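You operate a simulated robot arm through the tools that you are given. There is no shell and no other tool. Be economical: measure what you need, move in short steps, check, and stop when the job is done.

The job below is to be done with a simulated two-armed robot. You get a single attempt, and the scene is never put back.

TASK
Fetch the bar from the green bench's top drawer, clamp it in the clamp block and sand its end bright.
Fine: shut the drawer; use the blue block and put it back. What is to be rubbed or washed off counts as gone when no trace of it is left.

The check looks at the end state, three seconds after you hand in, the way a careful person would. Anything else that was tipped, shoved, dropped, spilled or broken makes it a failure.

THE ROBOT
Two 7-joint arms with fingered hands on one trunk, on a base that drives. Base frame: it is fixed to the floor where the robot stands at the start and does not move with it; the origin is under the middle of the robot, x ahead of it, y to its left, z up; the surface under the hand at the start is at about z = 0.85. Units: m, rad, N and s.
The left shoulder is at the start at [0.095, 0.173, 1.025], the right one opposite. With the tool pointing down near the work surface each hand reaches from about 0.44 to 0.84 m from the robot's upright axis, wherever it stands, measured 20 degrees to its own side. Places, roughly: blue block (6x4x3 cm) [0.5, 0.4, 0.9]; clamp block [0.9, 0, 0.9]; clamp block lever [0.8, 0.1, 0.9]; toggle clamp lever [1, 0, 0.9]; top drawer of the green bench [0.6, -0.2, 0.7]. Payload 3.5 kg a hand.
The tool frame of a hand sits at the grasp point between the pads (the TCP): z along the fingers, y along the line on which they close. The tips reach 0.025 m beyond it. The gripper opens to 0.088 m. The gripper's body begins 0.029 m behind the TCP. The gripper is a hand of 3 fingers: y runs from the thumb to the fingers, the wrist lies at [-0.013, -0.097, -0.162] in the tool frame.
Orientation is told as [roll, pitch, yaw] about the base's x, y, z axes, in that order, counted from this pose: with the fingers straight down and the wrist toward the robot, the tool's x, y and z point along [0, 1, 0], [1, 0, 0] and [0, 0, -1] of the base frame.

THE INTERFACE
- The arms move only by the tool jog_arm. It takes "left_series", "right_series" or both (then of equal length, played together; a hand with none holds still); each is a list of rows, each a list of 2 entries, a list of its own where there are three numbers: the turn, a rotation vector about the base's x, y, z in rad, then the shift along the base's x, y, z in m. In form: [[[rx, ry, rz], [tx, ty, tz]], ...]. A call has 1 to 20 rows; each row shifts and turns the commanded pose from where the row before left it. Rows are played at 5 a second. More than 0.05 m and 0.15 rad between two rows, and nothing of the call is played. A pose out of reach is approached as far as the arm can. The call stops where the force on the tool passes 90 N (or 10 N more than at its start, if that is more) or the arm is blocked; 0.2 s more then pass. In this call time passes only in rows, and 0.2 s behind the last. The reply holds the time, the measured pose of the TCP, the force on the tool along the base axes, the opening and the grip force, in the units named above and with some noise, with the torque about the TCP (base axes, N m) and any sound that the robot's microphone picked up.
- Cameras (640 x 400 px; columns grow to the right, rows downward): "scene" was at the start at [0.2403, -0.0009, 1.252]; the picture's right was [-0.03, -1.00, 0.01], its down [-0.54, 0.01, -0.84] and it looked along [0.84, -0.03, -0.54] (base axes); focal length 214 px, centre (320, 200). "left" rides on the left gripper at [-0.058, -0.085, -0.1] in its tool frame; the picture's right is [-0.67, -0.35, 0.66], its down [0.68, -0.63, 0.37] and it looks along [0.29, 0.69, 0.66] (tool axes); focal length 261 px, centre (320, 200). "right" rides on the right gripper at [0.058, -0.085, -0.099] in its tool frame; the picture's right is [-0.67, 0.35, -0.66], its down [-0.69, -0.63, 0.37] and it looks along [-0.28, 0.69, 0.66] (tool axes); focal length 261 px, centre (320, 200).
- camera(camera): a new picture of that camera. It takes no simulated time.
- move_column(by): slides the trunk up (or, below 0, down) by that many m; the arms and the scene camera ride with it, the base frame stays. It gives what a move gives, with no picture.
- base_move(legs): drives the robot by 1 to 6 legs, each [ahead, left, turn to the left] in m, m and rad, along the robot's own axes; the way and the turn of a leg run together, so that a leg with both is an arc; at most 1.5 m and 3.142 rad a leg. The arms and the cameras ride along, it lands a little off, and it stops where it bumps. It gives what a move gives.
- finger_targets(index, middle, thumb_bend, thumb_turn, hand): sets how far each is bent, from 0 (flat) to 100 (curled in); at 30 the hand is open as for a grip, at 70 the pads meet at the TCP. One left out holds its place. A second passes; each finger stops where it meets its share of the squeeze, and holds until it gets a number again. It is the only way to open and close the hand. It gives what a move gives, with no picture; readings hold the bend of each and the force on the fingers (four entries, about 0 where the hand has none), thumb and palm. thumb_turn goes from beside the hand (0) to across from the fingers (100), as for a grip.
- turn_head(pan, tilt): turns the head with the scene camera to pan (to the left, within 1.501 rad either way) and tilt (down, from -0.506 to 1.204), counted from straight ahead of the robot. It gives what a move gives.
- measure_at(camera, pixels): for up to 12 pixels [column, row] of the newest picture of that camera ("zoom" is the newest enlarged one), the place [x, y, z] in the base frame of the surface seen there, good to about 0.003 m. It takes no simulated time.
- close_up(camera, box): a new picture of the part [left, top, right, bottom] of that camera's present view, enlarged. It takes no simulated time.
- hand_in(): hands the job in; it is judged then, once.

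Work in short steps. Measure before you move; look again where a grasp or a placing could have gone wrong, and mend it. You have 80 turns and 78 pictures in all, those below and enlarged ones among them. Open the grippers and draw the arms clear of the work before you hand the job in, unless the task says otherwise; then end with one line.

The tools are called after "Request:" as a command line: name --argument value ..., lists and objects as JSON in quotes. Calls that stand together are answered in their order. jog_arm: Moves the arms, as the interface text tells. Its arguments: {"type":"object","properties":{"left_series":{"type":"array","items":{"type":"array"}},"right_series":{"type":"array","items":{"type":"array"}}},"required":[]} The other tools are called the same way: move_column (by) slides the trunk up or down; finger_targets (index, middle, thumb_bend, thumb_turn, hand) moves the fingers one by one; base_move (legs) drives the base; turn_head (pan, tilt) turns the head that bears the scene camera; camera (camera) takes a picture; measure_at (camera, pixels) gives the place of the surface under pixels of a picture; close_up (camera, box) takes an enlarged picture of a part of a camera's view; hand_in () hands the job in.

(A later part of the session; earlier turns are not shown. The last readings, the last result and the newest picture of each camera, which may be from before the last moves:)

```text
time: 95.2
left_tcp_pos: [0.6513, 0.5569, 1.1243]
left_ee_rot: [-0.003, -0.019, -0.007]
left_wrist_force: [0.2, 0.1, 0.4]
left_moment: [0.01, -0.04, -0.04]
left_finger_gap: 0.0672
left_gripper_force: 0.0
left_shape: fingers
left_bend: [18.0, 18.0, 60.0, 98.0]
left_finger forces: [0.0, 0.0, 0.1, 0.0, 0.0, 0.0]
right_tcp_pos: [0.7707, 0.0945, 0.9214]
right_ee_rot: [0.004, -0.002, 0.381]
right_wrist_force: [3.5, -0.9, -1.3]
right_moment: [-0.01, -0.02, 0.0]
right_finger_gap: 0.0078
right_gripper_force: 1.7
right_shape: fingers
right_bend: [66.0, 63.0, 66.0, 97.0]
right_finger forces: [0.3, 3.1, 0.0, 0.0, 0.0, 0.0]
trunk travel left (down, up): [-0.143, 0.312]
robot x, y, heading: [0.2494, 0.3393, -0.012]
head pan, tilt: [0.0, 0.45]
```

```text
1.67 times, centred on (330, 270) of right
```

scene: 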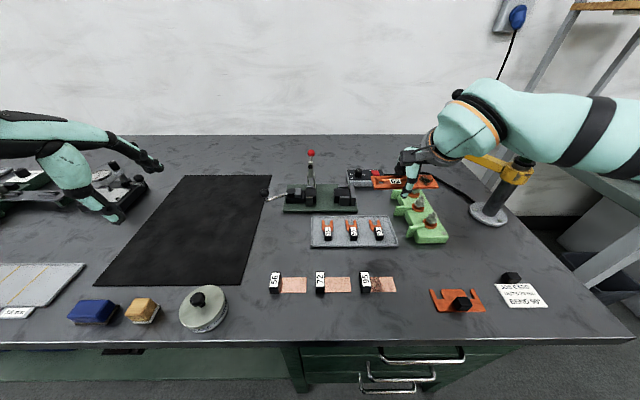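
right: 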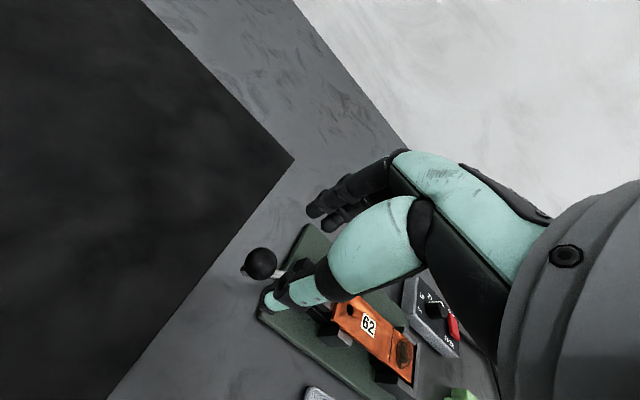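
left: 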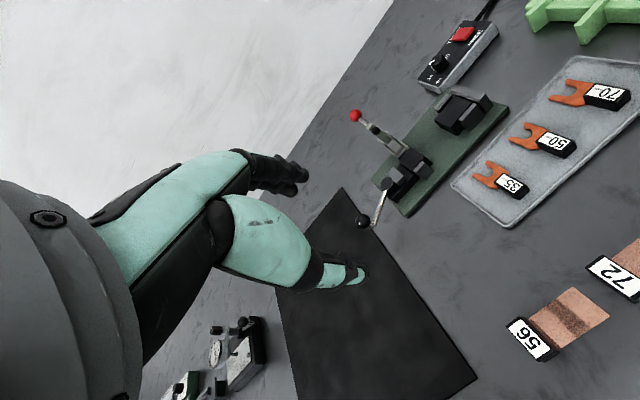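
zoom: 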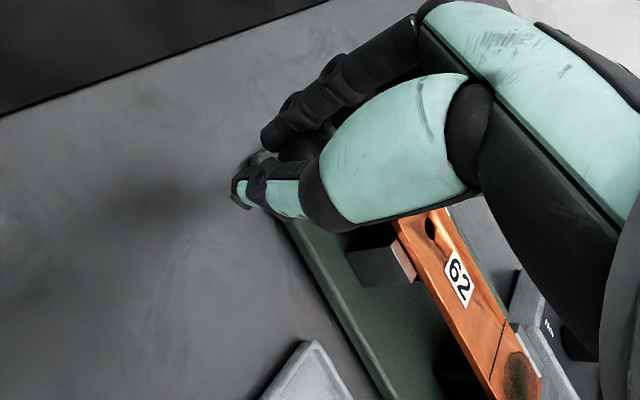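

The lever follows with 3 N and the knob stays in the fingers. I continue the arc in the same manner.

Request:
jog_arm --right_series '[[[0, 0, 0.12], [-0.0027, -0.0156, 0]], [[0, 0, 0.12], [0.0005, -0.0158, 0]], [[0, 0, 0.1], [0.0039, -0.0154, 0]]]'

Request:
close_up --camera "right" --box '[200, 150, 460, 390]'

```text
time: 96.0
left_tcp_pos: [0.6498, 0.5584, 1.1229]
left_ee_rot: [-0.003, -0.02, -0.009]
left_wrist_force: [-0.4, 0.1, 0.1]
left_moment: [-0.04, 0.03, -0.02]
left_finger_gap: 0.0673
left_gripper_force: 0.0
left_shape: fingers
left_bend: [18.0, 18.0, 60.0, 98.0]
left_finger forces: [0.0, 0.0, 0.0, 0.0, 0.0, 0.0]
right_tcp_pos: [0.7365, 0.1144, 0.889]
right_ee_rot: [-0.007, -0.007, 0.705]
right_wrist_force: [-0.3, 0.1, 0.9]
right_moment: [-0.06, -0.02, -0.04]
right_finger_gap: 0.0073
right_gripper_force: 0.0
right_shape: fingers
right_bend: [66.0, 66.0, 66.0, 97.0]
right_finger forces: [0.0, 0.0, 0.0, 0.0, 0.0, 0.1]
right hand out of reach, approached as far as the arm can: row 2, 3
trunk travel left (down, up): [-0.143, 0.312]
robot x, y, heading: [0.25, 0.3347, -0.001]
head pan, tilt: [0.0, 0.45]
```

```text
1.67 times, centred on (330, 270) of right
```

zoom: 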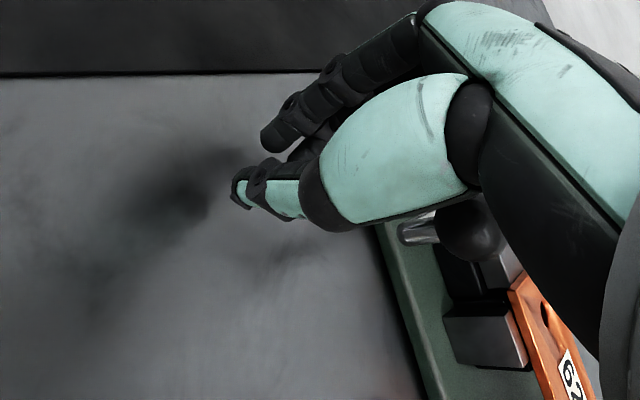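

The yaw went out of reach and the hand slipped off the knob to the left, at z 0.889. I raise it, turn back and look at where the lever stands.

Request:
jog_arm --right_series '[[[0, 0, 0], [-0.01, 0.01, 0.04]], [[0, 0, -0.14], [-0.01, 0, 0.04]], [[0, 0, -0.14], [0, 0, 0.02]], [[0, 0, -0.14], [0, 0, 0]], [[0, 0, -0.14], [0, 0, 0]], [[0, 0, -0.14], [0, 0, 0]]]'

Request:
turn_head --pan -0.45 --tilt 0.5

Request:
close_up --camera "scene" --box '[220, 100, 420, 225]'

```text
time: 97.4
left_tcp_pos: [0.6497, 0.5588, 1.1238]
left_ee_rot: [-0.003, -0.019, -0.009]
left_wrist_force: [0.2, -0.6, 0.7]
left_moment: [0.0, 0.0, 0.04]
left_finger_gap: 0.0674
left_gripper_force: 0.0
left_shape: fingers
left_bend: [18.0, 18.0, 60.0, 98.0]
left_finger forces: [0.1, 0.1, 0.0, 0.0, 0.1, 0.1]
right_tcp_pos: [0.7146, 0.1152, 0.9763]
right_ee_rot: [0.002, -0.004, 0.019]
right_wrist_force: [0.0, -0.3, 0.2]
right_moment: [0.01, 0.02, -0.01]
right_finger_gap: 0.0072
right_gripper_force: 0.0
right_shape: fingers
right_bend: [66.0, 66.0, 66.0, 97.0]
right_finger forces: [0.1, 0.0, 0.0, 0.1, 0.0, 0.0]
right hand out of reach, approached as far as the arm can: row 1
trunk travel left (down, up): [-0.143, 0.312]
robot x, y, heading: [0.2493, 0.3398, -0.006]
head pan, tilt: [0.0, 0.45]
```

```text
time: 98.3
left_tcp_pos: [0.6498, 0.5574, 1.1229]
left_ee_rot: [-0.001, -0.022, -0.009]
left_wrist_force: [-0.1, 1.2, 0.4]
left_moment: [0.02, -0.02, 0.01]
left_finger_gap: 0.0672
left_gripper_force: 0.0
left_shape: fingers
left_bend: [18.0, 18.0, 60.0, 98.0]
left_finger forces: [0.1, 0.1, 0.0, 0.1, 0.0, 0.1]
right_tcp_pos: [0.7146, 0.1148, 0.9759]
right_ee_rot: [0.002, -0.002, 0.017]
right_wrist_force: [0.1, 0.2, 0.7]
right_moment: [0.01, 0.0, 0.01]
right_finger_gap: 0.007
right_gripper_force: 0.1
right_shape: fingers
right_bend: [66.0, 66.0, 66.0, 97.0]
right_finger forces: [0.1, 0.0, 0.1, 0.1, 0.1, 0.0]
trunk travel left (down, up): [-0.143, 0.312]
robot x, y, heading: [0.2501, 0.3419, -0.006]
head pan, tilt: [-0.45, 0.499]
```

```text
3.20 times, centred on (320, 162) of scene
```

zoom: 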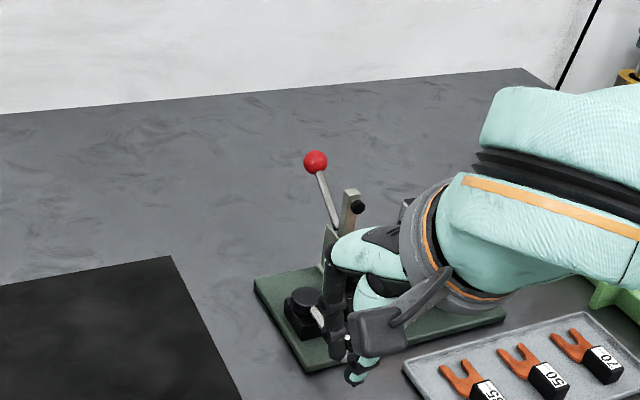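

The lever points toward the robot and the knob is hidden behind the hand. I come down on the knob's left side with closed fingers and push it to the right, watching the force.

Request:
jog_arm --right_series '[[[0, 0, 0], [0.025, 0.015, 0]], [[0, 0, 0], [0.028, 0.015, 0]], [[0, 0, 0], [0, 0, -0.03]], [[0, 0, 0], [0, 0, -0.024]], [[0, 0, 0], [0, -0.02, 0]], [[0, 0, 0], [0, -0.015, 0]]]'

Request:
close_up --camera "right" --box '[200, 150, 460, 390]'

```text
time: 99.7
left_tcp_pos: [0.6498, 0.5575, 1.1247]
left_ee_rot: [-0.003, -0.021, -0.006]
left_wrist_force: [0.4, 0.0, -0.4]
left_moment: [-0.02, 0.03, -0.04]
left_finger_gap: 0.0675
left_gripper_force: 0.0
left_shape: fingers
left_bend: [18.0, 18.0, 60.0, 98.0]
left_finger forces: [0.0, 0.0, 0.0, 0.1, 0.0, 0.0]
right_tcp_pos: [0.7674, 0.1085, 0.9223]
right_ee_rot: [0.002, -0.001, 0.018]
right_wrist_force: [-0.1, 0.4, 0.0]
right_moment: [0.01, 0.0, 0.02]
right_finger_gap: 0.0072
right_gripper_force: 0.0
right_shape: fingers
right_bend: [66.0, 66.0, 66.0, 97.0]
right_finger forces: [0.1, 0.0, 0.1, 0.0, 0.0, 0.0]
trunk travel left (down, up): [-0.143, 0.312]
robot x, y, heading: [0.2514, 0.3405, -0.005]
head pan, tilt: [-0.45, 0.499]
```

```text
1.67 times, centred on (330, 270) of right
```

zoom: 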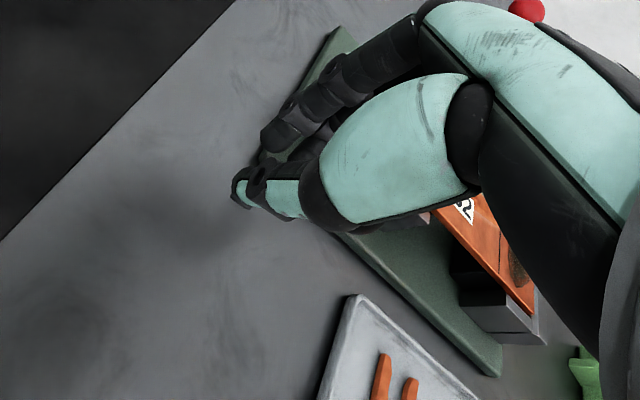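

No contact yet at y 0.1085. I push further right in small steps.

Request:
jog_arm --right_series '[[[0, 0, 0], [0, -0.01, 0]], [[0, 0, 0], [0, -0.01, 0]], [[0, 0, 0], [0, -0.008, 0]]]'

```text
time: 100.5
left_tcp_pos: [0.6508, 0.5584, 1.1228]
left_ee_rot: [-0.004, -0.019, -0.007]
left_wrist_force: [-0.4, -0.1, -0.7]
left_moment: [-0.01, 0.03, 0.02]
left_finger_gap: 0.0672
left_gripper_force: 0.1
left_shape: fingers
left_bend: [18.0, 18.0, 60.0, 98.0]
left_finger forces: [0.0, 0.0, 0.0, 0.0, 0.1, 0.0]
right_tcp_pos: [0.7682, 0.0821, 0.9211]
right_ee_rot: [0.002, -0.002, 0.02]
right_wrist_force: [4.3, 8.2, -4.5]
right_moment: [0.12, 0.03, 0.19]
right_finger_gap: 0.0089
right_gripper_force: 5.0
right_shape: fingers
right_bend: [65.0, 62.0, 66.0, 97.0]
right_finger forces: [6.0, 4.2, 0.1, 0.0, 0.0, 0.0]
trunk travel left (down, up): [-0.143, 0.312]
robot x, y, heading: [0.2529, 0.3366, -0.002]
head pan, tilt: [-0.45, 0.499]
```

There is contact now, about 9 N. I push another centimetre, easing toward the robot side, to see whether the lever still moves.

Request:
jog_arm --right_series '[[[0, 0, 0], [-0.001, -0.006, 0]], [[0, 0, 0], [0, -0.006, 0]]]'

Request:
close_up --camera "right" --box '[200, 150, 460, 390]'

```text
time: 101.1
left_tcp_pos: [0.652, 0.5589, 1.1228]
left_ee_rot: [-0.003, -0.019, -0.006]
left_wrist_force: [-0.1, 0.3, 1.0]
left_moment: [-0.02, 0.03, -0.01]
left_finger_gap: 0.0672
left_gripper_force: 0.1
left_shape: fingers
left_bend: [18.0, 18.0, 60.0, 98.0]
left_finger forces: [0.0, 0.0, 0.0, 0.1, 0.0, 0.0]
right_tcp_pos: [0.7677, 0.0716, 0.9214]
right_ee_rot: [0.0, -0.002, 0.019]
right_wrist_force: [7.3, 10.7, 1.1]
right_moment: [0.11, -0.09, 0.15]
right_finger_gap: 0.0171
right_gripper_force: 4.9
right_shape: fingers
right_bend: [56.0, 66.0, 66.0, 97.0]
right_finger forces: [10.8, 0.1, 0.1, 0.0, 0.0, 0.0]
trunk travel left (down, up): [-0.143, 0.312]
robot x, y, heading: [0.2499, 0.3384, -0.008]
head pan, tilt: [-0.45, 0.499]
```

```text
1.67 times, centred on (330, 270) of right
```

zoom: 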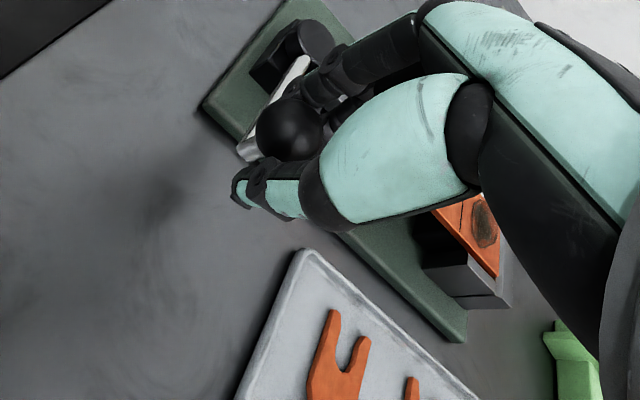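

The knob is now squeezed between index and thumb rather than moving, so the lever resists at about 10 N. I measure knob, cam pivot and the bar's edge to see whether it's at its end.

Request:
measure_at --camera "zoom" --pixels '[[288, 125], [275, 140], [315, 38], [265, 70], [250, 148]]'

Request:
finger_targets --hand "right" --index 42 --middle 42 --thumb_bend 42

Request:
jog_arm --right_series '[[[0, 0, 0], [0, 0.012, 0]], [[0, 0, 0], [0, 0.012, 0.04]], [[0, 0, 0], [-0.03, 0.02, 0.03]], [[0, 0, 0], [-0.04, -0.02, 0]], [[0, 0, 0], [-0.03, -0.03, 0]]]'

Request:
camera --camera "right"

```text
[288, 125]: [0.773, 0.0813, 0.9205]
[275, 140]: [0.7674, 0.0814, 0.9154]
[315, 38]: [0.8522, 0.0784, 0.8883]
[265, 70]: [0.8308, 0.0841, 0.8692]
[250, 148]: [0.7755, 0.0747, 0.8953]
```

```text
time: 102.1
left_tcp_pos: [0.6514, 0.5576, 1.1239]
left_ee_rot: [-0.003, -0.022, -0.01]
left_wrist_force: [-0.7, -0.4, -0.5]
left_moment: [-0.01, 0.02, -0.02]
left_finger_gap: 0.0676
left_gripper_force: 0.0
left_shape: fingers
left_bend: [18.0, 18.0, 60.0, 98.0]
left_finger forces: [0.1, 0.0, 0.0, 0.0, 0.1, 0.0]
right_tcp_pos: [0.7677, 0.0701, 0.9218]
right_ee_rot: [0.001, -0.002, 0.02]
right_wrist_force: [-0.4, -0.1, 0.1]
right_moment: [-0.02, -0.01, -0.04]
right_finger_gap: 0.0586
right_gripper_force: 0.0
right_shape: fingers
right_bend: [42.0, 42.0, 42.0, 97.0]
right_finger forces: [0.0, 0.0, 0.1, 0.0, 0.0, 0.1]
trunk travel left (down, up): [-0.143, 0.312]
robot x, y, heading: [0.2495, 0.3425, -0.007]
head pan, tilt: [-0.45, 0.499]
```

```text
time: 103.3
left_tcp_pos: [0.6497, 0.5564, 1.1254]
left_ee_rot: [-0.002, -0.021, -0.006]
left_wrist_force: [0.2, -0.4, -0.4]
left_moment: [0.01, 0.01, 0.01]
left_finger_gap: 0.0672
left_gripper_force: 0.0
left_shape: fingers
left_bend: [18.0, 18.0, 60.0, 98.0]
left_finger forces: [0.0, 0.0, 0.0, 0.0, 0.1, 0.0]
right_tcp_pos: [0.6638, 0.0621, 0.9894]
right_ee_rot: [0.003, 0.001, 0.02]
right_wrist_force: [-0.4, 0.2, 0.1]
right_moment: [0.0, -0.02, -0.04]
right_finger_gap: 0.0589
right_gripper_force: 0.0
right_shape: fingers
right_bend: [42.0, 42.0, 42.0, 97.0]
right_finger forces: [0.0, 0.0, 0.0, 0.1, 0.0, 0.1]
trunk travel left (down, up): [-0.143, 0.312]
robot x, y, heading: [0.2527, 0.3389, -0.005]
head pan, tilt: [-0.45, 0.499]
```

```text
13 pictures are left
```

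right: 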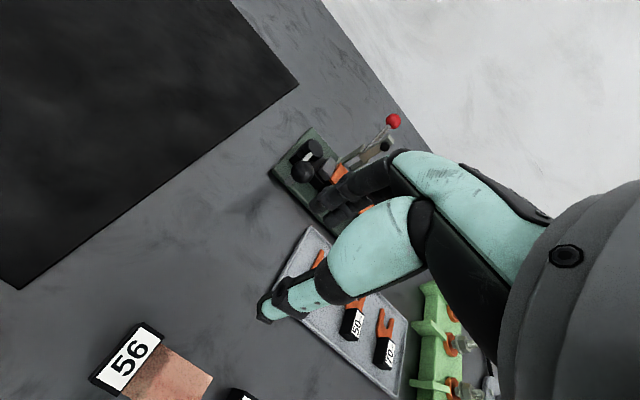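

The knob measures (0.773, 0.081), about 55° from its start. I check the slide against the bar's end in a close-up, then drive to the blue block.

Request:
close_up --camera "scene" --box '[280, 140, 400, 215]'

Request:
base_move --legs '[[-0.28, 0, 0], [0, 0.26, 0]]'

Request:
turn_head --pan -0.35 --tilt 0.5

Request:
camera --camera "scene"

```text
5.33 times, centred on (340, 178) of scene
```

zoom: 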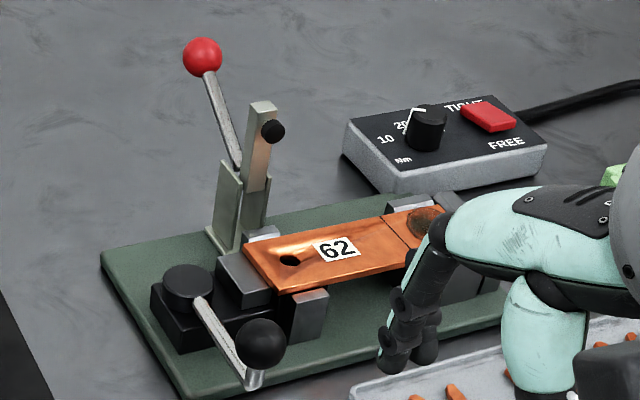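

```text
time: 106.7
left_tcp_pos: [0.3678, 0.8209, 1.1245]
left_ee_rot: [-0.001, -0.022, -0.004]
left_wrist_force: [0.4, 0.8, -1.0]
left_moment: [-0.01, 0.01, -0.01]
left_finger_gap: 0.0674
left_gripper_force: 0.0
left_shape: fingers
left_bend: [18.0, 18.0, 60.0, 98.0]
left_finger forces: [0.0, 0.0, 0.1, 0.1, 0.0, 0.0]
right_tcp_pos: [0.3842, 0.3249, 0.9904]
right_ee_rot: [0.002, -0.002, 0.02]
right_wrist_force: [0.2, -0.4, 0.8]
right_moment: [-0.02, -0.01, -0.01]
right_finger_gap: 0.0591
right_gripper_force: 0.1
right_shape: fingers
right_bend: [42.0, 42.0, 42.0, 97.0]
right_finger forces: [0.1, 0.1, 0.0, 0.0, 0.0, 0.0]
trunk travel left (down, up): [-0.143, 0.312]
robot x, y, heading: [-0.0289, 0.6026, -0.004]
head pan, tilt: [-0.45, 0.499]
```

```text
time: 107.4
left_tcp_pos: [0.3685, 0.8212, 1.125]
left_ee_rot: [-0.003, -0.022, -0.007]
left_wrist_force: [0.7, 0.6, -0.7]
left_moment: [0.05, -0.03, 0.0]
left_finger_gap: 0.0674
left_gripper_force: 0.0
left_shape: fingers
left_bend: [18.0, 18.0, 60.0, 98.0]
left_finger forces: [0.0, 0.0, 0.1, 0.1, 0.0, 0.1]
right_tcp_pos: [0.384, 0.3259, 0.9906]
right_ee_rot: [0.0, -0.002, 0.022]
right_wrist_force: [-0.9, -0.4, 0.2]
right_moment: [-0.01, 0.02, 0.02]
right_finger_gap: 0.0589
right_gripper_force: 0.1
right_shape: fingers
right_bend: [42.0, 42.0, 42.0, 97.0]
right_finger forces: [0.0, 0.0, 0.0, 0.0, 0.0, 0.0]
trunk travel left (down, up): [-0.143, 0.312]
robot x, y, heading: [-0.0284, 0.6001, -0.006]
head pan, tilt: [-0.351, 0.499]
```

```text
11 pictures are left
```

scene: 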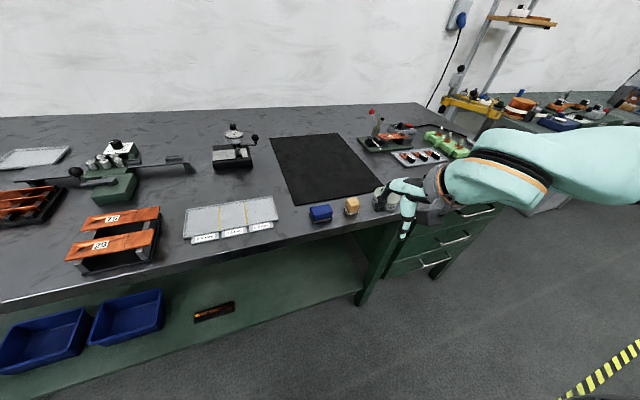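

The slide now presses against the bar's end, so it is clamped. The blue block is at (321,214); I measure its top for the grasp.

Request:
close_up --camera "scene" --box '[290, 190, 370, 240]'

Request:
measure_at --camera "zoom" --pixels '[[170, 145], [320, 130], [190, 200], [340, 180], [250, 165], [170, 220], [345, 215], [155, 130], [315, 110]]'

```text
8.00 times, centred on (330, 215) of scene
```

zoom: 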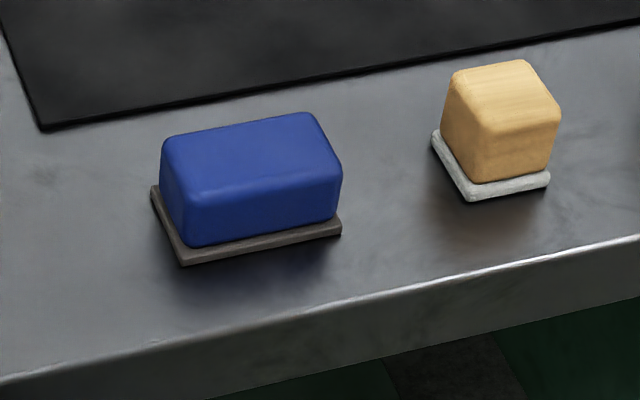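

```text
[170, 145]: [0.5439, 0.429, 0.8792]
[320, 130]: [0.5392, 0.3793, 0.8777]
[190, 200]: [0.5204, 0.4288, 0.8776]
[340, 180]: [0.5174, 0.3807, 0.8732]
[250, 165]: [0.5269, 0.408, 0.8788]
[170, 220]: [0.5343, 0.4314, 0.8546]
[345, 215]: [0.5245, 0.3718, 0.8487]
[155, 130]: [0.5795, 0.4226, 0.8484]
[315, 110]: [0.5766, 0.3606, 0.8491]
```

The block's top is centred at about (0.531, 0.404), z 0.879, roughly aligned with the axes. I go above it and then down to z≈0.881.

Request:
jog_arm --right_series '[[[0, 0, -0.04], [0.04, 0.02, 0]], [[0, 0, -0.03], [0.04, 0.02, 0]], [[0, 0, 0], [0.04, 0.02, 0]], [[0, 0, 0], [0.027, 0.018, -0.02]], [[0, 0, 0], [0, 0, -0.035]], [[0, 0, 0], [0, 0, -0.03]], [[0, 0, 0], [0, 0, -0.024]]]'

Request:
close_up --camera "right" --box '[200, 150, 460, 390]'

```text
time: 109.0
left_tcp_pos: [0.3683, 0.8198, 1.1244]
left_ee_rot: [-0.002, -0.021, -0.006]
left_wrist_force: [-0.7, -0.8, 0.3]
left_moment: [0.02, 0.01, -0.01]
left_finger_gap: 0.0673
left_gripper_force: 0.0
left_shape: fingers
left_bend: [18.0, 18.0, 60.0, 98.0]
left_finger forces: [0.0, 0.0, 0.0, 0.0, 0.0, 0.1]
right_tcp_pos: [0.5277, 0.4015, 0.8837]
right_ee_rot: [0.002, -0.001, -0.049]
right_wrist_force: [-0.2, 0.3, -0.2]
right_moment: [-0.02, 0.02, 0.0]
right_finger_gap: 0.0587
right_gripper_force: 0.0
right_shape: fingers
right_bend: [42.0, 42.0, 42.0, 97.0]
right_finger forces: [0.0, 0.0, 0.0, 0.0, 0.1, 0.0]
right hand out of reach, approached as far as the arm can: row 7
trunk travel left (down, up): [-0.143, 0.312]
robot x, y, heading: [-0.0326, 0.6004, -0.005]
head pan, tilt: [-0.351, 0.499]
```

```text
1.67 times, centred on (330, 270) of right
```

zoom: 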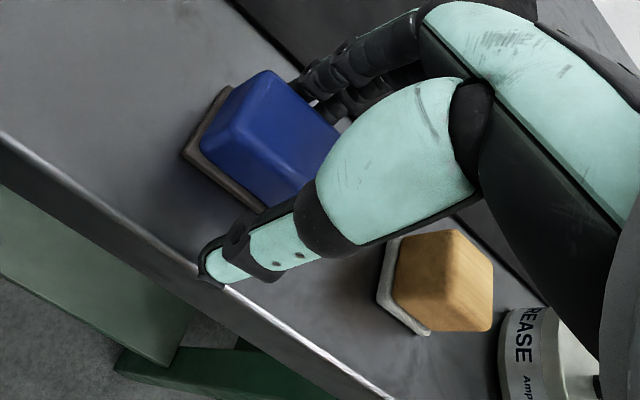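

The block lies between thumb and fingers. I close on it.

Request:
finger_targets --hand "right" --index 64 --middle 64 --thumb_bend 64

Request:
jog_arm --right_series '[[[0, 0, 0], [0, 0, 0.03]], [[0, 0, 0], [0, 0, 0.04]], [[0, 0, 0], [0, 0, 0.04]]]'

Request:
close_up --camera "right" --box '[200, 150, 460, 390]'

```text
time: 110.0
left_tcp_pos: [0.3679, 0.8212, 1.1255]
left_ee_rot: [-0.001, -0.02, -0.004]
left_wrist_force: [-0.3, 0.7, -0.4]
left_moment: [-0.01, 0.0, -0.02]
left_finger_gap: 0.0673
left_gripper_force: 0.2
left_shape: fingers
left_bend: [18.0, 18.0, 60.0, 98.0]
left_finger forces: [0.1, 0.1, 0.0, 0.0, 0.0, 0.1]
right_tcp_pos: [0.5269, 0.4008, 0.8836]
right_ee_rot: [0.001, -0.002, -0.048]
right_wrist_force: [0.9, 0.4, 0.4]
right_moment: [-0.02, -0.02, -0.02]
right_finger_gap: 0.0258
right_gripper_force: 6.1
right_shape: fingers
right_bend: [59.0, 60.0, 57.0, 97.0]
right_finger forces: [3.3, 3.1, 0.0, 0.0, 6.3, 0.1]
trunk travel left (down, up): [-0.143, 0.312]
robot x, y, heading: [-0.0285, 0.5991, -0.006]
head pan, tilt: [-0.351, 0.499]
```

```text
time: 110.8
left_tcp_pos: [0.3676, 0.8207, 1.124]
left_ee_rot: [-0.003, -0.021, -0.005]
left_wrist_force: [-0.6, -0.6, 0.8]
left_moment: [-0.03, 0.03, 0.0]
left_finger_gap: 0.0675
left_gripper_force: 0.0
left_shape: fingers
left_bend: [18.0, 18.0, 60.0, 98.0]
left_finger forces: [0.0, 0.0, 0.1, 0.0, 0.0, 0.1]
right_tcp_pos: [0.5264, 0.3995, 0.9928]
right_ee_rot: [0.002, -0.002, -0.049]
right_wrist_force: [0.5, -0.8, 0.0]
right_moment: [0.0, 0.01, -0.01]
right_finger_gap: 0.0254
right_gripper_force: 6.5
right_shape: fingers
right_bend: [59.0, 61.0, 57.0, 97.0]
right_finger forces: [3.2, 2.8, 0.0, 0.1, 6.0, 0.0]
trunk travel left (down, up): [-0.143, 0.312]
robot x, y, heading: [-0.0307, 0.6027, -0.005]
head pan, tilt: [-0.351, 0.499]
```

```text
1.67 times, centred on (330, 270) of right
```

zoom: 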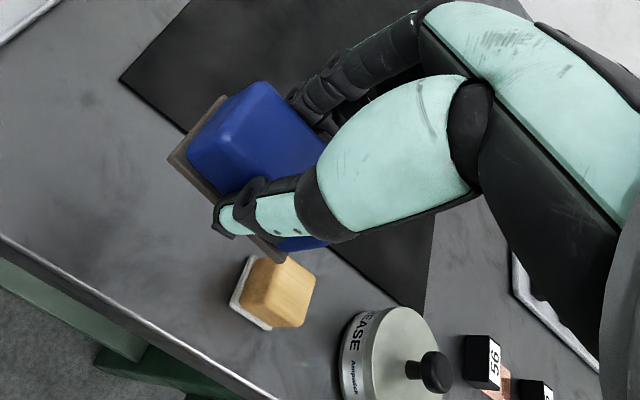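

The block is held level. I firm the grip and drive over to the clamp: first right, then forward, at z≈0.99 above everything.

Request:
finger_targets --hand "right" --index 70 --middle 70 --thumb_bend 70

Request:
base_move --legs '[[0, -0.43, 0], [0.29, 0, 0]]'

Request:
jog_arm --right_series '[[[0, 0, 0.024], [0.012, -0.018, 0]], [[0, 0, 0.024], [0.012, -0.018, -0.01]]]'

Request:
camera --camera "right"

```text
time: 111.8
left_tcp_pos: [0.368, 0.8199, 1.1232]
left_ee_rot: [-0.001, -0.021, -0.005]
left_wrist_force: [0.7, -0.3, 1.1]
left_moment: [0.0, -0.04, 0.04]
left_finger_gap: 0.0674
left_gripper_force: 0.1
left_shape: fingers
left_bend: [18.0, 18.0, 60.0, 98.0]
left_finger forces: [0.0, 0.1, 0.1, 0.0, 0.0, 0.0]
right_tcp_pos: [0.5273, 0.3989, 0.9927]
right_ee_rot: [0.001, -0.002, -0.049]
right_wrist_force: [-0.7, -0.6, -0.5]
right_moment: [-0.01, -0.01, -0.01]
right_finger_gap: 0.025
right_gripper_force: 11.4
right_shape: fingers
right_bend: [61.0, 64.0, 57.0, 96.0]
right_finger forces: [6.0, 5.1, 0.0, 0.1, 11.1, 0.0]
trunk travel left (down, up): [-0.143, 0.312]
robot x, y, heading: [-0.0306, 0.5987, -0.009]
head pan, tilt: [-0.351, 0.499]
```

```text
time: 116.0
left_tcp_pos: [0.6554, 0.3944, 1.1241]
left_ee_rot: [-0.002, -0.022, 0.0]
left_wrist_force: [0.3, 0.1, 0.3]
left_moment: [0.04, 0.0, 0.04]
left_finger_gap: 0.0673
left_gripper_force: 0.0
left_shape: fingers
left_bend: [18.0, 18.0, 60.0, 98.0]
left_finger forces: [0.1, 0.0, 0.0, 0.0, 0.1, 0.0]
right_tcp_pos: [0.8158, -0.0261, 0.9935]
right_ee_rot: [0.002, -0.001, -0.042]
right_wrist_force: [0.5, 0.2, -0.4]
right_moment: [-0.05, 0.0, -0.02]
right_finger_gap: 0.0249
right_gripper_force: 10.7
right_shape: fingers
right_bend: [61.0, 64.0, 57.0, 96.0]
right_finger forces: [6.0, 5.2, 0.0, 0.1, 11.1, 0.0]
trunk travel left (down, up): [-0.143, 0.312]
robot x, y, heading: [0.2569, 0.1746, 0.001]
head pan, tilt: [-0.351, 0.499]
```

```text
time: 116.6
left_tcp_pos: [0.6555, 0.3941, 1.1243]
left_ee_rot: [0.0, -0.019, 0.002]
left_wrist_force: [0.2, -0.9, -0.1]
left_moment: [0.01, 0.05, 0.0]
left_finger_gap: 0.0671
left_gripper_force: 0.1
left_shape: fingers
left_bend: [18.0, 18.0, 60.0, 98.0]
left_finger forces: [0.1, 0.0, 0.0, 0.0, 0.0, 0.0]
right_tcp_pos: [0.8412, -0.0624, 0.9835]
right_ee_rot: [0.002, -0.001, 0.005]
right_wrist_force: [0.2, -0.3, -0.2]
right_moment: [0.02, 0.0, -0.03]
right_finger_gap: 0.0251
right_gripper_force: 10.9
right_shape: fingers
right_bend: [61.0, 64.0, 57.0, 96.0]
right_finger forces: [6.0, 5.1, 0.0, 0.0, 11.1, 0.0]
trunk travel left (down, up): [-0.143, 0.312]
robot x, y, heading: [0.2582, 0.1704, -0.003]
head pan, tilt: [-0.351, 0.499]
```

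```text
7 pictures are left
```

right: 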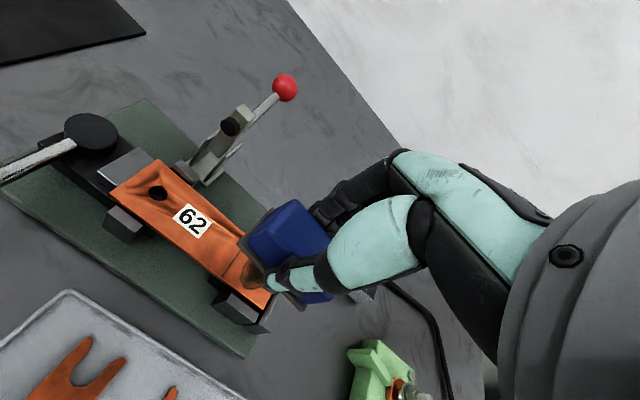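

The block is over the dark end. I lower it onto the bar and read the contact force.

Request:
jog_arm --right_series '[[[0, 0, 0], [0.001, -0.007, -0.03]], [[0, 0, 0], [0, 0, -0.02]], [[0, 0, 0], [0, 0, -0.005]], [[0, 0, 0], [0, 0, -0.004]], [[0, 0, 0], [0, 0, -0.002]]]'

```text
time: 117.8
left_tcp_pos: [0.6548, 0.3957, 1.1248]
left_ee_rot: [-0.004, -0.022, 0.001]
left_wrist_force: [-0.1, 0.7, 0.4]
left_moment: [0.0, -0.01, 0.03]
left_finger_gap: 0.0673
left_gripper_force: 0.0
left_shape: fingers
left_bend: [18.0, 18.0, 60.0, 98.0]
left_finger forces: [0.0, 0.1, 0.0, 0.1, 0.0, 0.1]
right_tcp_pos: [0.8412, -0.0697, 0.9237]
right_ee_rot: [0.003, -0.007, 0.006]
right_wrist_force: [3.9, -1.4, 16.6]
right_moment: [0.03, -0.08, 0.02]
right_finger_gap: 0.0247
right_gripper_force: 13.6
right_shape: fingers
right_bend: [61.0, 64.0, 58.0, 96.0]
right_finger forces: [8.3, 7.3, 0.0, 0.1, 11.4, 0.1]
trunk travel left (down, up): [-0.143, 0.312]
robot x, y, heading: [0.2564, 0.1748, 0.004]
head pan, tilt: [-0.351, 0.499]
```

Contact at 16.6 N. I sand with back-and-forth strokes along the bar, shifting slightly sideways to cover the patch.

Request:
jog_arm --right_series '[[[0, 0, 0], [0, -0.012, 0]], [[0, 0, 0], [0, 0.024, 0]], [[0, 0, 0], [0, -0.024, 0]], [[0, 0, 0], [0, 0.024, 0]], [[0, 0, 0], [0.005, -0.024, 0]], [[0, 0, 0], [0, 0.024, 0]], [[0, 0, 0], [0, -0.024, 0]], [[0, 0, 0], [0, 0.024, 0]], [[0, 0, 0], [-0.005, -0.024, 0]], [[0, 0, 0], [0, 0.024, 0]], [[0, 0, 0], [-0.005, -0.024, 0]], [[0, 0, 0], [0, 0.024, 0]], [[0, 0, 0], [0, -0.024, 0]], [[0, 0, 0], [0, 0.024, 0]], [[0, 0, 0], [0.005, -0.024, 0]], [[0, 0, 0], [0, 0.024, 0]], [[0, 0, 0], [0, -0.024, 0]], [[0, 0, 0], [0, 0.024, 0]], [[0, 0, 0], [0, -0.024, 0]], [[0, 0, 0], [0, 0.012, 0]]]'

Request:
jog_arm --right_series '[[[0, 0, 0], [0, 0, 0.02]], [[0, 0, 0], [-0.01, 0, 0.04]], [[0, 0, 0], [-0.04, -0.02, 0.02]], [[0, 0, 0], [-0.04, -0.02, 0]]]'

Request:
close_up --camera "right" --box '[140, 60, 440, 300]'

```text
time: 122.0
left_tcp_pos: [0.6538, 0.3943, 1.1243]
left_ee_rot: [-0.001, -0.023, 0.0]
left_wrist_force: [0.5, -0.4, 0.0]
left_moment: [0.03, 0.02, -0.02]
left_finger_gap: 0.0674
left_gripper_force: 0.0
left_shape: fingers
left_bend: [18.0, 18.0, 60.0, 98.0]
left_finger forces: [0.0, 0.0, 0.0, 0.0, 0.0, 0.0]
right_tcp_pos: [0.8394, -0.071, 0.9216]
right_ee_rot: [0.003, -0.004, 0.004]
right_wrist_force: [-1.6, -4.5, 12.0]
right_moment: [-0.05, 0.0, 0.0]
right_finger_gap: 0.025
right_gripper_force: 13.3
right_shape: fingers
right_bend: [62.0, 65.0, 58.0, 96.0]
right_finger forces: [7.4, 6.2, 0.0, 0.0, 12.9, 0.0]
trunk travel left (down, up): [-0.143, 0.312]
robot x, y, heading: [0.2617, 0.1726, 0.001]
head pan, tilt: [-0.351, 0.499]
```

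```text
time: 123.0
left_tcp_pos: [0.6544, 0.3935, 1.1241]
left_ee_rot: [-0.002, -0.022, 0.0]
left_wrist_force: [-0.2, -0.5, -0.9]
left_moment: [0.0, -0.01, -0.05]
left_finger_gap: 0.0673
left_gripper_force: 0.0
left_shape: fingers
left_bend: [18.0, 18.0, 60.0, 98.0]
left_finger forces: [0.0, 0.1, 0.0, 0.1, 0.0, 0.0]
right_tcp_pos: [0.753, -0.1108, 1.0]
right_ee_rot: [0.003, -0.001, 0.009]
right_wrist_force: [-0.6, 0.3, -0.4]
right_moment: [-0.01, -0.02, 0.01]
right_finger_gap: 0.0247
right_gripper_force: 10.4
right_shape: fingers
right_bend: [61.0, 65.0, 58.0, 96.0]
right_finger forces: [6.0, 4.7, 0.0, 0.0, 10.8, 0.1]
trunk travel left (down, up): [-0.143, 0.312]
robot x, y, heading: [0.2572, 0.1713, 0.001]
head pan, tilt: [-0.351, 0.499]
```

```text
1.67 times, centred on (290, 180) of right
```

zoom: 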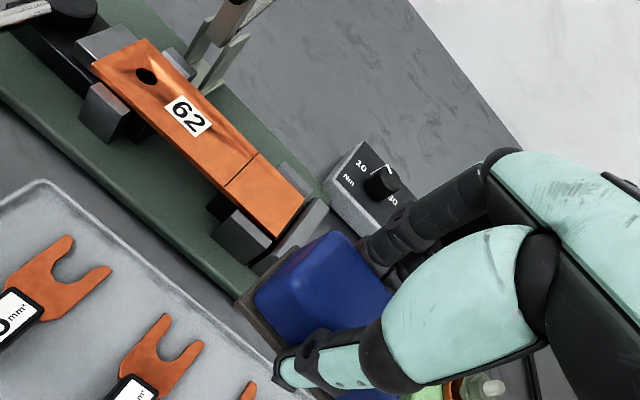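

The dark patch looks gone. I zoom in hard on the end to be sure no trace is left.

Request:
close_up --camera "right" --box '[225, 145, 295, 195]'

```text
8.00 times, centred on (260, 170) of right
```

zoom: 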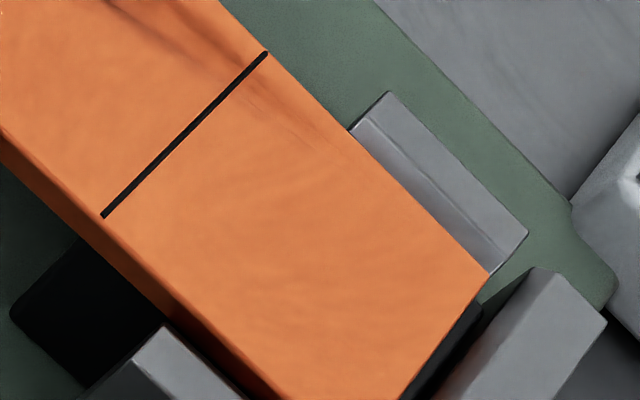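

The end is fully bright. But a few-mm gap at the end stop suggests the lever could go further, so after returning the block I'll push it again. First I drive back to the block's place.

Request:
base_move --legs '[[-0.288, 0, 0], [0, 0.429, 0]]'

Request:
jog_arm --right_series '[[[0, 0, -0.029], [0.03, 0.03, 0]], [[0, 0, -0.029], [0.03, 0.03, 0]], [[0, 0, 0], [0, 0.023, -0.03]], [[0, 0, 0], [0, 0, -0.03]]]'

```text
time: 127.3
left_tcp_pos: [0.3576, 0.8263, 1.124]
left_ee_rot: [-0.001, -0.021, 0.009]
left_wrist_force: [1.3, 1.1, 0.4]
left_moment: [0.02, 0.02, -0.03]
left_finger_gap: 0.0674
left_gripper_force: 0.0
left_shape: fingers
left_bend: [18.0, 18.0, 60.0, 98.0]
left_finger forces: [0.0, 0.0, 0.1, 0.0, 0.0, 0.0]
right_tcp_pos: [0.4585, 0.3241, 1.0027]
right_ee_rot: [0.001, 0.0, 0.01]
right_wrist_force: [0.9, -0.4, -0.8]
right_moment: [0.03, 0.0, 0.01]
right_finger_gap: 0.0246
right_gripper_force: 10.4
right_shape: fingers
right_bend: [61.0, 65.0, 58.0, 96.0]
right_finger forces: [6.2, 4.6, 0.0, 0.1, 10.8, 0.0]
trunk travel left (down, up): [-0.143, 0.312]
robot x, y, heading: [-0.0384, 0.5975, 0.015]
head pan, tilt: [-0.351, 0.499]
```

```text
time: 128.3
left_tcp_pos: [0.3576, 0.8265, 1.124]
left_ee_rot: [-0.002, -0.02, 0.006]
left_wrist_force: [-0.7, -0.7, -0.3]
left_moment: [0.01, 0.01, 0.0]
left_finger_gap: 0.0671
left_gripper_force: 0.1
left_shape: fingers
left_bend: [18.0, 18.0, 60.0, 98.0]
left_finger forces: [0.0, 0.0, 0.1, 0.0, 0.0, 0.0]
right_tcp_pos: [0.5184, 0.4065, 0.9399]
right_ee_rot: [0.003, -0.001, -0.047]
right_wrist_force: [0.1, -0.3, -0.5]
right_moment: [-0.03, -0.03, -0.02]
right_finger_gap: 0.0247
right_gripper_force: 11.0
right_shape: fingers
right_bend: [61.0, 65.0, 58.0, 96.0]
right_finger forces: [6.1, 4.6, 0.0, 0.0, 10.7, 0.0]
trunk travel left (down, up): [-0.143, 0.312]
robot x, y, heading: [-0.0383, 0.5983, 0.01]
head pan, tilt: [-0.351, 0.499]
```

The hand is 8 mm short in x and 5 mm left of where the block was taken. I nudge the base forward 9 mm and lower the block to the bench.

Request:
base_move --legs '[[0.009, 0, 0]]'

Request:
jog_arm --right_series '[[[0, 0, 0], [0, -0.005, -0.03]], [[0, 0, 0], [0, 0, -0.018]], [[0, 0, 0], [0, 0, -0.006]], [[0, 0, 0], [0, 0, -0.002]]]'

```text
time: 129.0
left_tcp_pos: [0.364, 0.8268, 1.1249]
left_ee_rot: [-0.001, -0.023, 0.005]
left_wrist_force: [-0.6, 0.3, -0.3]
left_moment: [0.0, -0.02, 0.0]
left_finger_gap: 0.0675
left_gripper_force: 0.0
left_shape: fingers
left_bend: [18.0, 18.0, 60.0, 98.0]
left_finger forces: [0.1, 0.0, 0.0, 0.0, 0.1, 0.1]
right_tcp_pos: [0.525, 0.4058, 0.9417]
right_ee_rot: [0.003, -0.004, -0.044]
right_wrist_force: [0.4, -0.5, -1.5]
right_moment: [0.01, -0.07, 0.01]
right_finger_gap: 0.025
right_gripper_force: 10.7
right_shape: fingers
right_bend: [61.0, 65.0, 58.0, 96.0]
right_finger forces: [6.1, 4.5, 0.0, 0.0, 10.6, 0.0]
trunk travel left (down, up): [-0.143, 0.312]
robot x, y, heading: [-0.0343, 0.6025, 0.01]
head pan, tilt: [-0.351, 0.499]
```

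```text
time: 130.0
left_tcp_pos: [0.3653, 0.8255, 1.1235]
left_ee_rot: [-0.002, -0.021, 0.006]
left_wrist_force: [-0.9, -0.5, -0.2]
left_moment: [0.0, -0.01, 0.02]
left_finger_gap: 0.0672
left_gripper_force: 0.0
left_shape: fingers
left_bend: [18.0, 18.0, 60.0, 98.0]
left_finger forces: [0.1, 0.1, 0.0, 0.0, 0.0, 0.1]
right_tcp_pos: [0.5259, 0.4017, 0.8835]
right_ee_rot: [0.004, -0.001, -0.046]
right_wrist_force: [-0.9, 1.3, -0.4]
right_moment: [0.01, -0.03, 0.0]
right_finger_gap: 0.0249
right_gripper_force: 10.2
right_shape: fingers
right_bend: [61.0, 65.0, 58.0, 96.0]
right_finger forces: [6.0, 4.4, 0.0, 0.1, 10.6, 0.0]
trunk travel left (down, up): [-0.143, 0.312]
robot x, y, heading: [-0.0336, 0.5983, 0.006]
head pan, tilt: [-0.351, 0.499]
```

No contact yet, so about 2 mm remain. I lower that, open the hand, rise, check the block, and drive back toward the lever.

Request:
jog_arm --right_series '[[[0, 0, 0], [0, 0, -0.002]]]'

Request:
finger_targets --hand "right" --index 42 --middle 42 --thumb_bend 42

Request:
jog_arm --right_series '[[[0, 0, 0], [0, 0, 0.03]], [[0, 0, 0], [0, 0, 0.04]], [[0, 0, 0], [0, 0, 0.04]]]'

Request:
close_up --camera "right" --box '[140, 130, 460, 390]'

Request:
base_move --legs '[[0, -0.26, 0], [0.285, 0, 0]]'

Request:
finger_targets --hand "right" --index 70 --middle 70 --thumb_bend 70

```text
time: 130.4
left_tcp_pos: [0.3651, 0.8265, 1.1245]
left_ee_rot: [-0.002, -0.021, 0.007]
left_wrist_force: [0.4, -0.1, -0.5]
left_moment: [-0.03, 0.02, 0.03]
left_finger_gap: 0.0673
left_gripper_force: 0.1
left_shape: fingers
left_bend: [18.0, 18.0, 60.0, 98.0]
left_finger forces: [0.0, 0.1, 0.0, 0.0, 0.0, 0.0]
right_tcp_pos: [0.527, 0.4016, 0.8813]
right_ee_rot: [0.001, 0.0, -0.045]
right_wrist_force: [-0.6, 0.7, -0.1]
right_moment: [-0.01, -0.01, 0.0]
right_finger_gap: 0.025
right_gripper_force: 10.5
right_shape: fingers
right_bend: [61.0, 65.0, 58.0, 96.0]
right_finger forces: [6.0, 4.7, 0.0, 0.0, 10.6, 0.1]
trunk travel left (down, up): [-0.143, 0.312]
robot x, y, heading: [-0.0295, 0.6029, 0.008]
head pan, tilt: [-0.351, 0.499]
```

```text
time: 131.4
left_tcp_pos: [0.3644, 0.8249, 1.1234]
left_ee_rot: [-0.003, -0.019, 0.006]
left_wrist_force: [0.8, -0.3, -0.3]
left_moment: [0.01, -0.05, 0.0]
left_finger_gap: 0.0673
left_gripper_force: 0.1
left_shape: fingers
left_bend: [18.0, 18.0, 60.0, 98.0]
left_finger forces: [0.0, 0.0, 0.1, 0.0, 0.1, 0.0]
right_tcp_pos: [0.5265, 0.4008, 0.8825]
right_ee_rot: [0.003, -0.002, -0.046]
right_wrist_force: [0.8, 0.5, 0.0]
right_moment: [-0.01, -0.01, -0.02]
right_finger_gap: 0.0588
right_gripper_force: 0.0
right_shape: fingers
right_bend: [42.0, 42.0, 42.0, 97.0]
right_finger forces: [0.1, 0.0, 0.0, 0.0, 0.1, 0.0]
trunk travel left (down, up): [-0.143, 0.312]
robot x, y, heading: [-0.0277, 0.6035, 0.008]
head pan, tilt: [-0.351, 0.499]
```

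```text
time: 132.2
left_tcp_pos: [0.3644, 0.8263, 1.124]
left_ee_rot: [-0.004, -0.022, 0.007]
left_wrist_force: [-0.2, -1.1, 0.2]
left_moment: [-0.02, 0.02, 0.01]
left_finger_gap: 0.0673
left_gripper_force: 0.1
left_shape: fingers
left_bend: [18.0, 18.0, 60.0, 98.0]
left_finger forces: [0.0, 0.1, 0.0, 0.0, 0.0, 0.0]
right_tcp_pos: [0.5231, 0.4001, 0.9928]
right_ee_rot: [0.002, -0.003, -0.044]
right_wrist_force: [-0.2, -0.1, 0.6]
right_moment: [0.02, 0.01, 0.03]
right_finger_gap: 0.0585
right_gripper_force: 0.1
right_shape: fingers
right_bend: [42.0, 42.0, 42.0, 97.0]
right_finger forces: [0.0, 0.0, 0.1, 0.0, 0.0, 0.0]
trunk travel left (down, up): [-0.143, 0.312]
robot x, y, heading: [-0.0269, 0.6033, 0.012]
head pan, tilt: [-0.351, 0.499]
```

```text
1.54 times, centred on (300, 260) of right
```

zoom: 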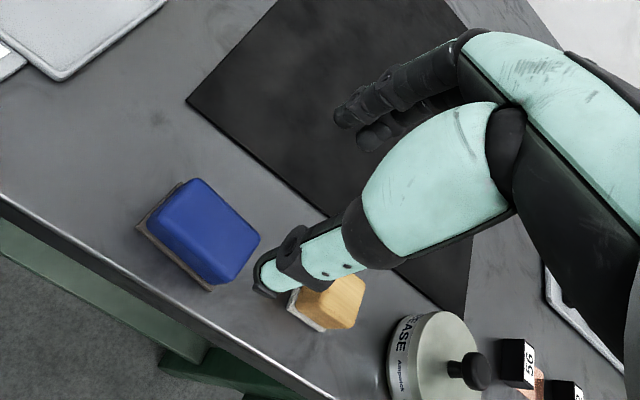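

```text
time: 135.6
left_tcp_pos: [0.6553, 0.5689, 1.1238]
left_ee_rot: [-0.001, -0.021, 0.002]
left_wrist_force: [0.5, -0.2, 0.3]
left_moment: [0.0, -0.01, 0.0]
left_finger_gap: 0.0672
left_gripper_force: 0.0
left_shape: fingers
left_bend: [18.0, 18.0, 60.0, 98.0]
left_finger forces: [0.0, 0.1, 0.0, 0.0, 0.0, 0.1]
right_tcp_pos: [0.812, 0.1434, 0.9906]
right_ee_rot: [0.003, 0.0, -0.049]
right_wrist_force: [-1.1, -0.2, 0.6]
right_moment: [0.03, -0.04, 0.02]
right_finger_gap: 0.0588
right_gripper_force: 0.1
right_shape: fingers
right_bend: [42.0, 42.0, 42.0, 97.0]
right_finger forces: [0.0, 0.0, 0.1, 0.1, 0.0, 0.0]
trunk travel left (down, up): [-0.143, 0.312]
robot x, y, heading: [0.2576, 0.3466, 0.006]
head pan, tilt: [-0.351, 0.499]
```

```text
time: 136.6
left_tcp_pos: [0.6542, 0.5685, 1.1233]
left_ee_rot: [-0.001, -0.022, 0.004]
left_wrist_force: [-0.4, 0.4, -0.3]
left_moment: [-0.04, -0.04, 0.04]
left_finger_gap: 0.0673
left_gripper_force: 0.1
left_shape: fingers
left_bend: [18.0, 18.0, 60.0, 98.0]
left_finger forces: [0.0, 0.0, 0.0, 0.0, 0.1, 0.0]
right_tcp_pos: [0.8109, 0.1427, 0.9917]
right_ee_rot: [0.001, -0.002, -0.049]
right_wrist_force: [-0.5, 0.0, 0.1]
right_moment: [0.03, 0.01, 0.0]
right_finger_gap: 0.0001
right_gripper_force: 0.2
right_shape: fingers
right_bend: [70.0, 70.0, 70.0, 97.0]
right_finger forces: [0.0, 0.1, 0.1, 0.0, 0.0, 0.1]
trunk travel left (down, up): [-0.143, 0.312]
robot x, y, heading: [0.2602, 0.3441, 0.004]
head pan, tilt: [-0.351, 0.499]
```

The blue block is back in its place. Now I push the lever further: I come down left of the knob with the finger side (not the gap) facing it, and push right.

Request:
jog_arm --right_series '[[[0, 0, 0.049], [-0.03, 0, 0]], [[0, 0, 0], [-0.021, -0.006, 0]], [[0, 0, 0], [0, 0, -0.035]], [[0, 0, 0], [0, 0, -0.036]], [[0, 0, 0], [0, -0.015, 0]], [[0, 0, 0], [0, -0.01, 0]], [[0, 0, 0], [0, -0.008, 0]], [[0, 0, 0], [0, -0.008, 0]], [[0, 0, 0], [0.001, -0.008, 0]]]'

Request:
close_up --camera "right" --box '[200, 130, 460, 330]'

```text
time: 138.6
left_tcp_pos: [0.6557, 0.5765, 1.1222]
left_ee_rot: [-0.009, -0.019, 0.005]
left_wrist_force: [0.8, -0.1, 0.4]
left_moment: [0.02, -0.01, 0.0]
left_finger_gap: 0.0672
left_gripper_force: 0.1
left_shape: fingers
left_bend: [18.0, 18.0, 60.0, 98.0]
left_finger forces: [0.0, 0.0, 0.0, 0.0, 0.0, 0.0]
right_tcp_pos: [0.762, 0.0954, 0.9212]
right_ee_rot: [-0.003, -0.001, 0.007]
right_wrist_force: [-3.7, 37.0, -8.9]
right_moment: [0.44, 0.28, 0.7]
right_finger_gap: 0.0
right_gripper_force: 17.8
right_shape: fingers
right_bend: [70.0, 69.0, 70.0, 97.0]
right_finger forces: [0.0, 35.3, 0.1, 0.0, 0.1, 0.0]
trunk travel left (down, up): [-0.143, 0.312]
robot x, y, heading: [0.2642, 0.3464, 0.006]
head pan, tilt: [-0.351, 0.499]
```

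```text
2.00 times, centred on (330, 230) of right
```

zoom: 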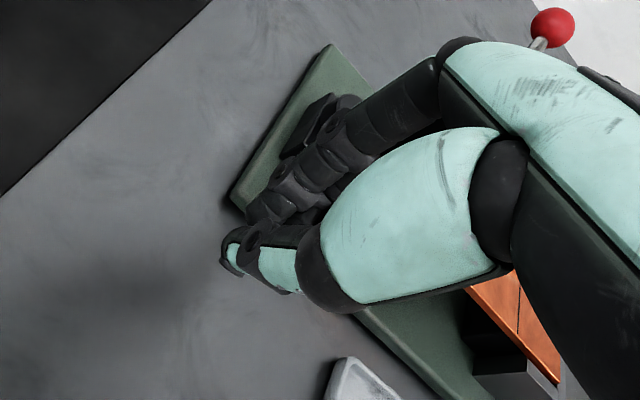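

At 37 N the lever stops hard, so it is at the end of its travel. I withdraw the hand and look at the clamp once more.

Request:
jog_arm --right_series '[[[0, 0, 0], [0, 0.02, 0]], [[0, 0, 0], [0, 0.01, 0.04]], [[0, 0, 0], [-0.03, 0, 0.03]], [[0, 0, 0], [-0.045, 0, 0.01]], [[0, 0, 0], [-0.04, -0.03, 0]], [[0, 0, 0], [-0.02, -0.03, 0]]]'

Request:
turn_head --pan -0.45 --tilt 0.5

Request:
close_up --camera "scene" --box '[280, 140, 400, 215]'

```text
time: 140.0
left_tcp_pos: [0.6561, 0.5693, 1.1243]
left_ee_rot: [-0.002, -0.02, 0.002]
left_wrist_force: [0.7, 0.4, -0.6]
left_moment: [-0.06, -0.03, 0.0]
left_finger_gap: 0.0673
left_gripper_force: 0.1
left_shape: fingers
left_bend: [18.0, 18.0, 60.0, 98.0]
left_finger forces: [0.1, 0.1, 0.0, 0.0, 0.0, 0.0]
right_tcp_pos: [0.663, 0.1001, 0.9988]
right_ee_rot: [0.002, 0.001, 0.0]
right_wrist_force: [-0.1, 0.2, -0.4]
right_moment: [-0.01, 0.02, 0.0]
right_finger_gap: 0.0
right_gripper_force: 0.0
right_shape: fingers
right_bend: [70.0, 70.0, 70.0, 97.0]
right_finger forces: [0.0, 0.1, 0.0, 0.1, 0.1, 0.1]
right hand out of reach, approached as far as the arm can: row 5, 6
trunk travel left (down, up): [-0.143, 0.312]
robot x, y, heading: [0.2587, 0.346, 0.006]
head pan, tilt: [-0.351, 0.499]
```

```text
time: 140.7
left_tcp_pos: [0.6555, 0.57, 1.1239]
left_ee_rot: [-0.002, -0.02, 0.003]
left_wrist_force: [0.5, 0.1, 0.4]
left_moment: [0.0, -0.02, 0.03]
left_finger_gap: 0.0671
left_gripper_force: 0.1
left_shape: fingers
left_bend: [18.0, 18.0, 60.0, 98.0]
left_finger forces: [0.1, 0.0, 0.1, 0.0, 0.0, 0.0]
right_tcp_pos: [0.6644, 0.0996, 0.9976]
right_ee_rot: [0.001, 0.0, 0.0]
right_wrist_force: [-0.1, -0.5, 0.1]
right_moment: [-0.03, -0.02, -0.03]
right_finger_gap: 0.0001
right_gripper_force: 0.1
right_shape: fingers
right_bend: [70.0, 70.0, 70.0, 97.0]
right_finger forces: [0.1, 0.0, 0.0, 0.0, 0.0, 0.0]
trunk travel left (down, up): [-0.143, 0.312]
robot x, y, heading: [0.2618, 0.3457, 0.005]
head pan, tilt: [-0.45, 0.499]
```

```text
5.33 times, centred on (340, 178) of scene
5 turns are left
```

zoom: 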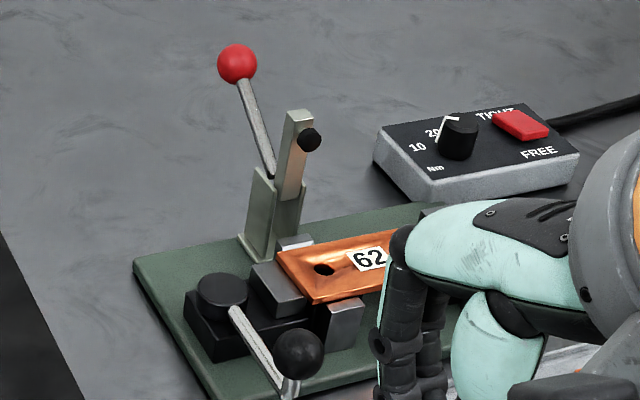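

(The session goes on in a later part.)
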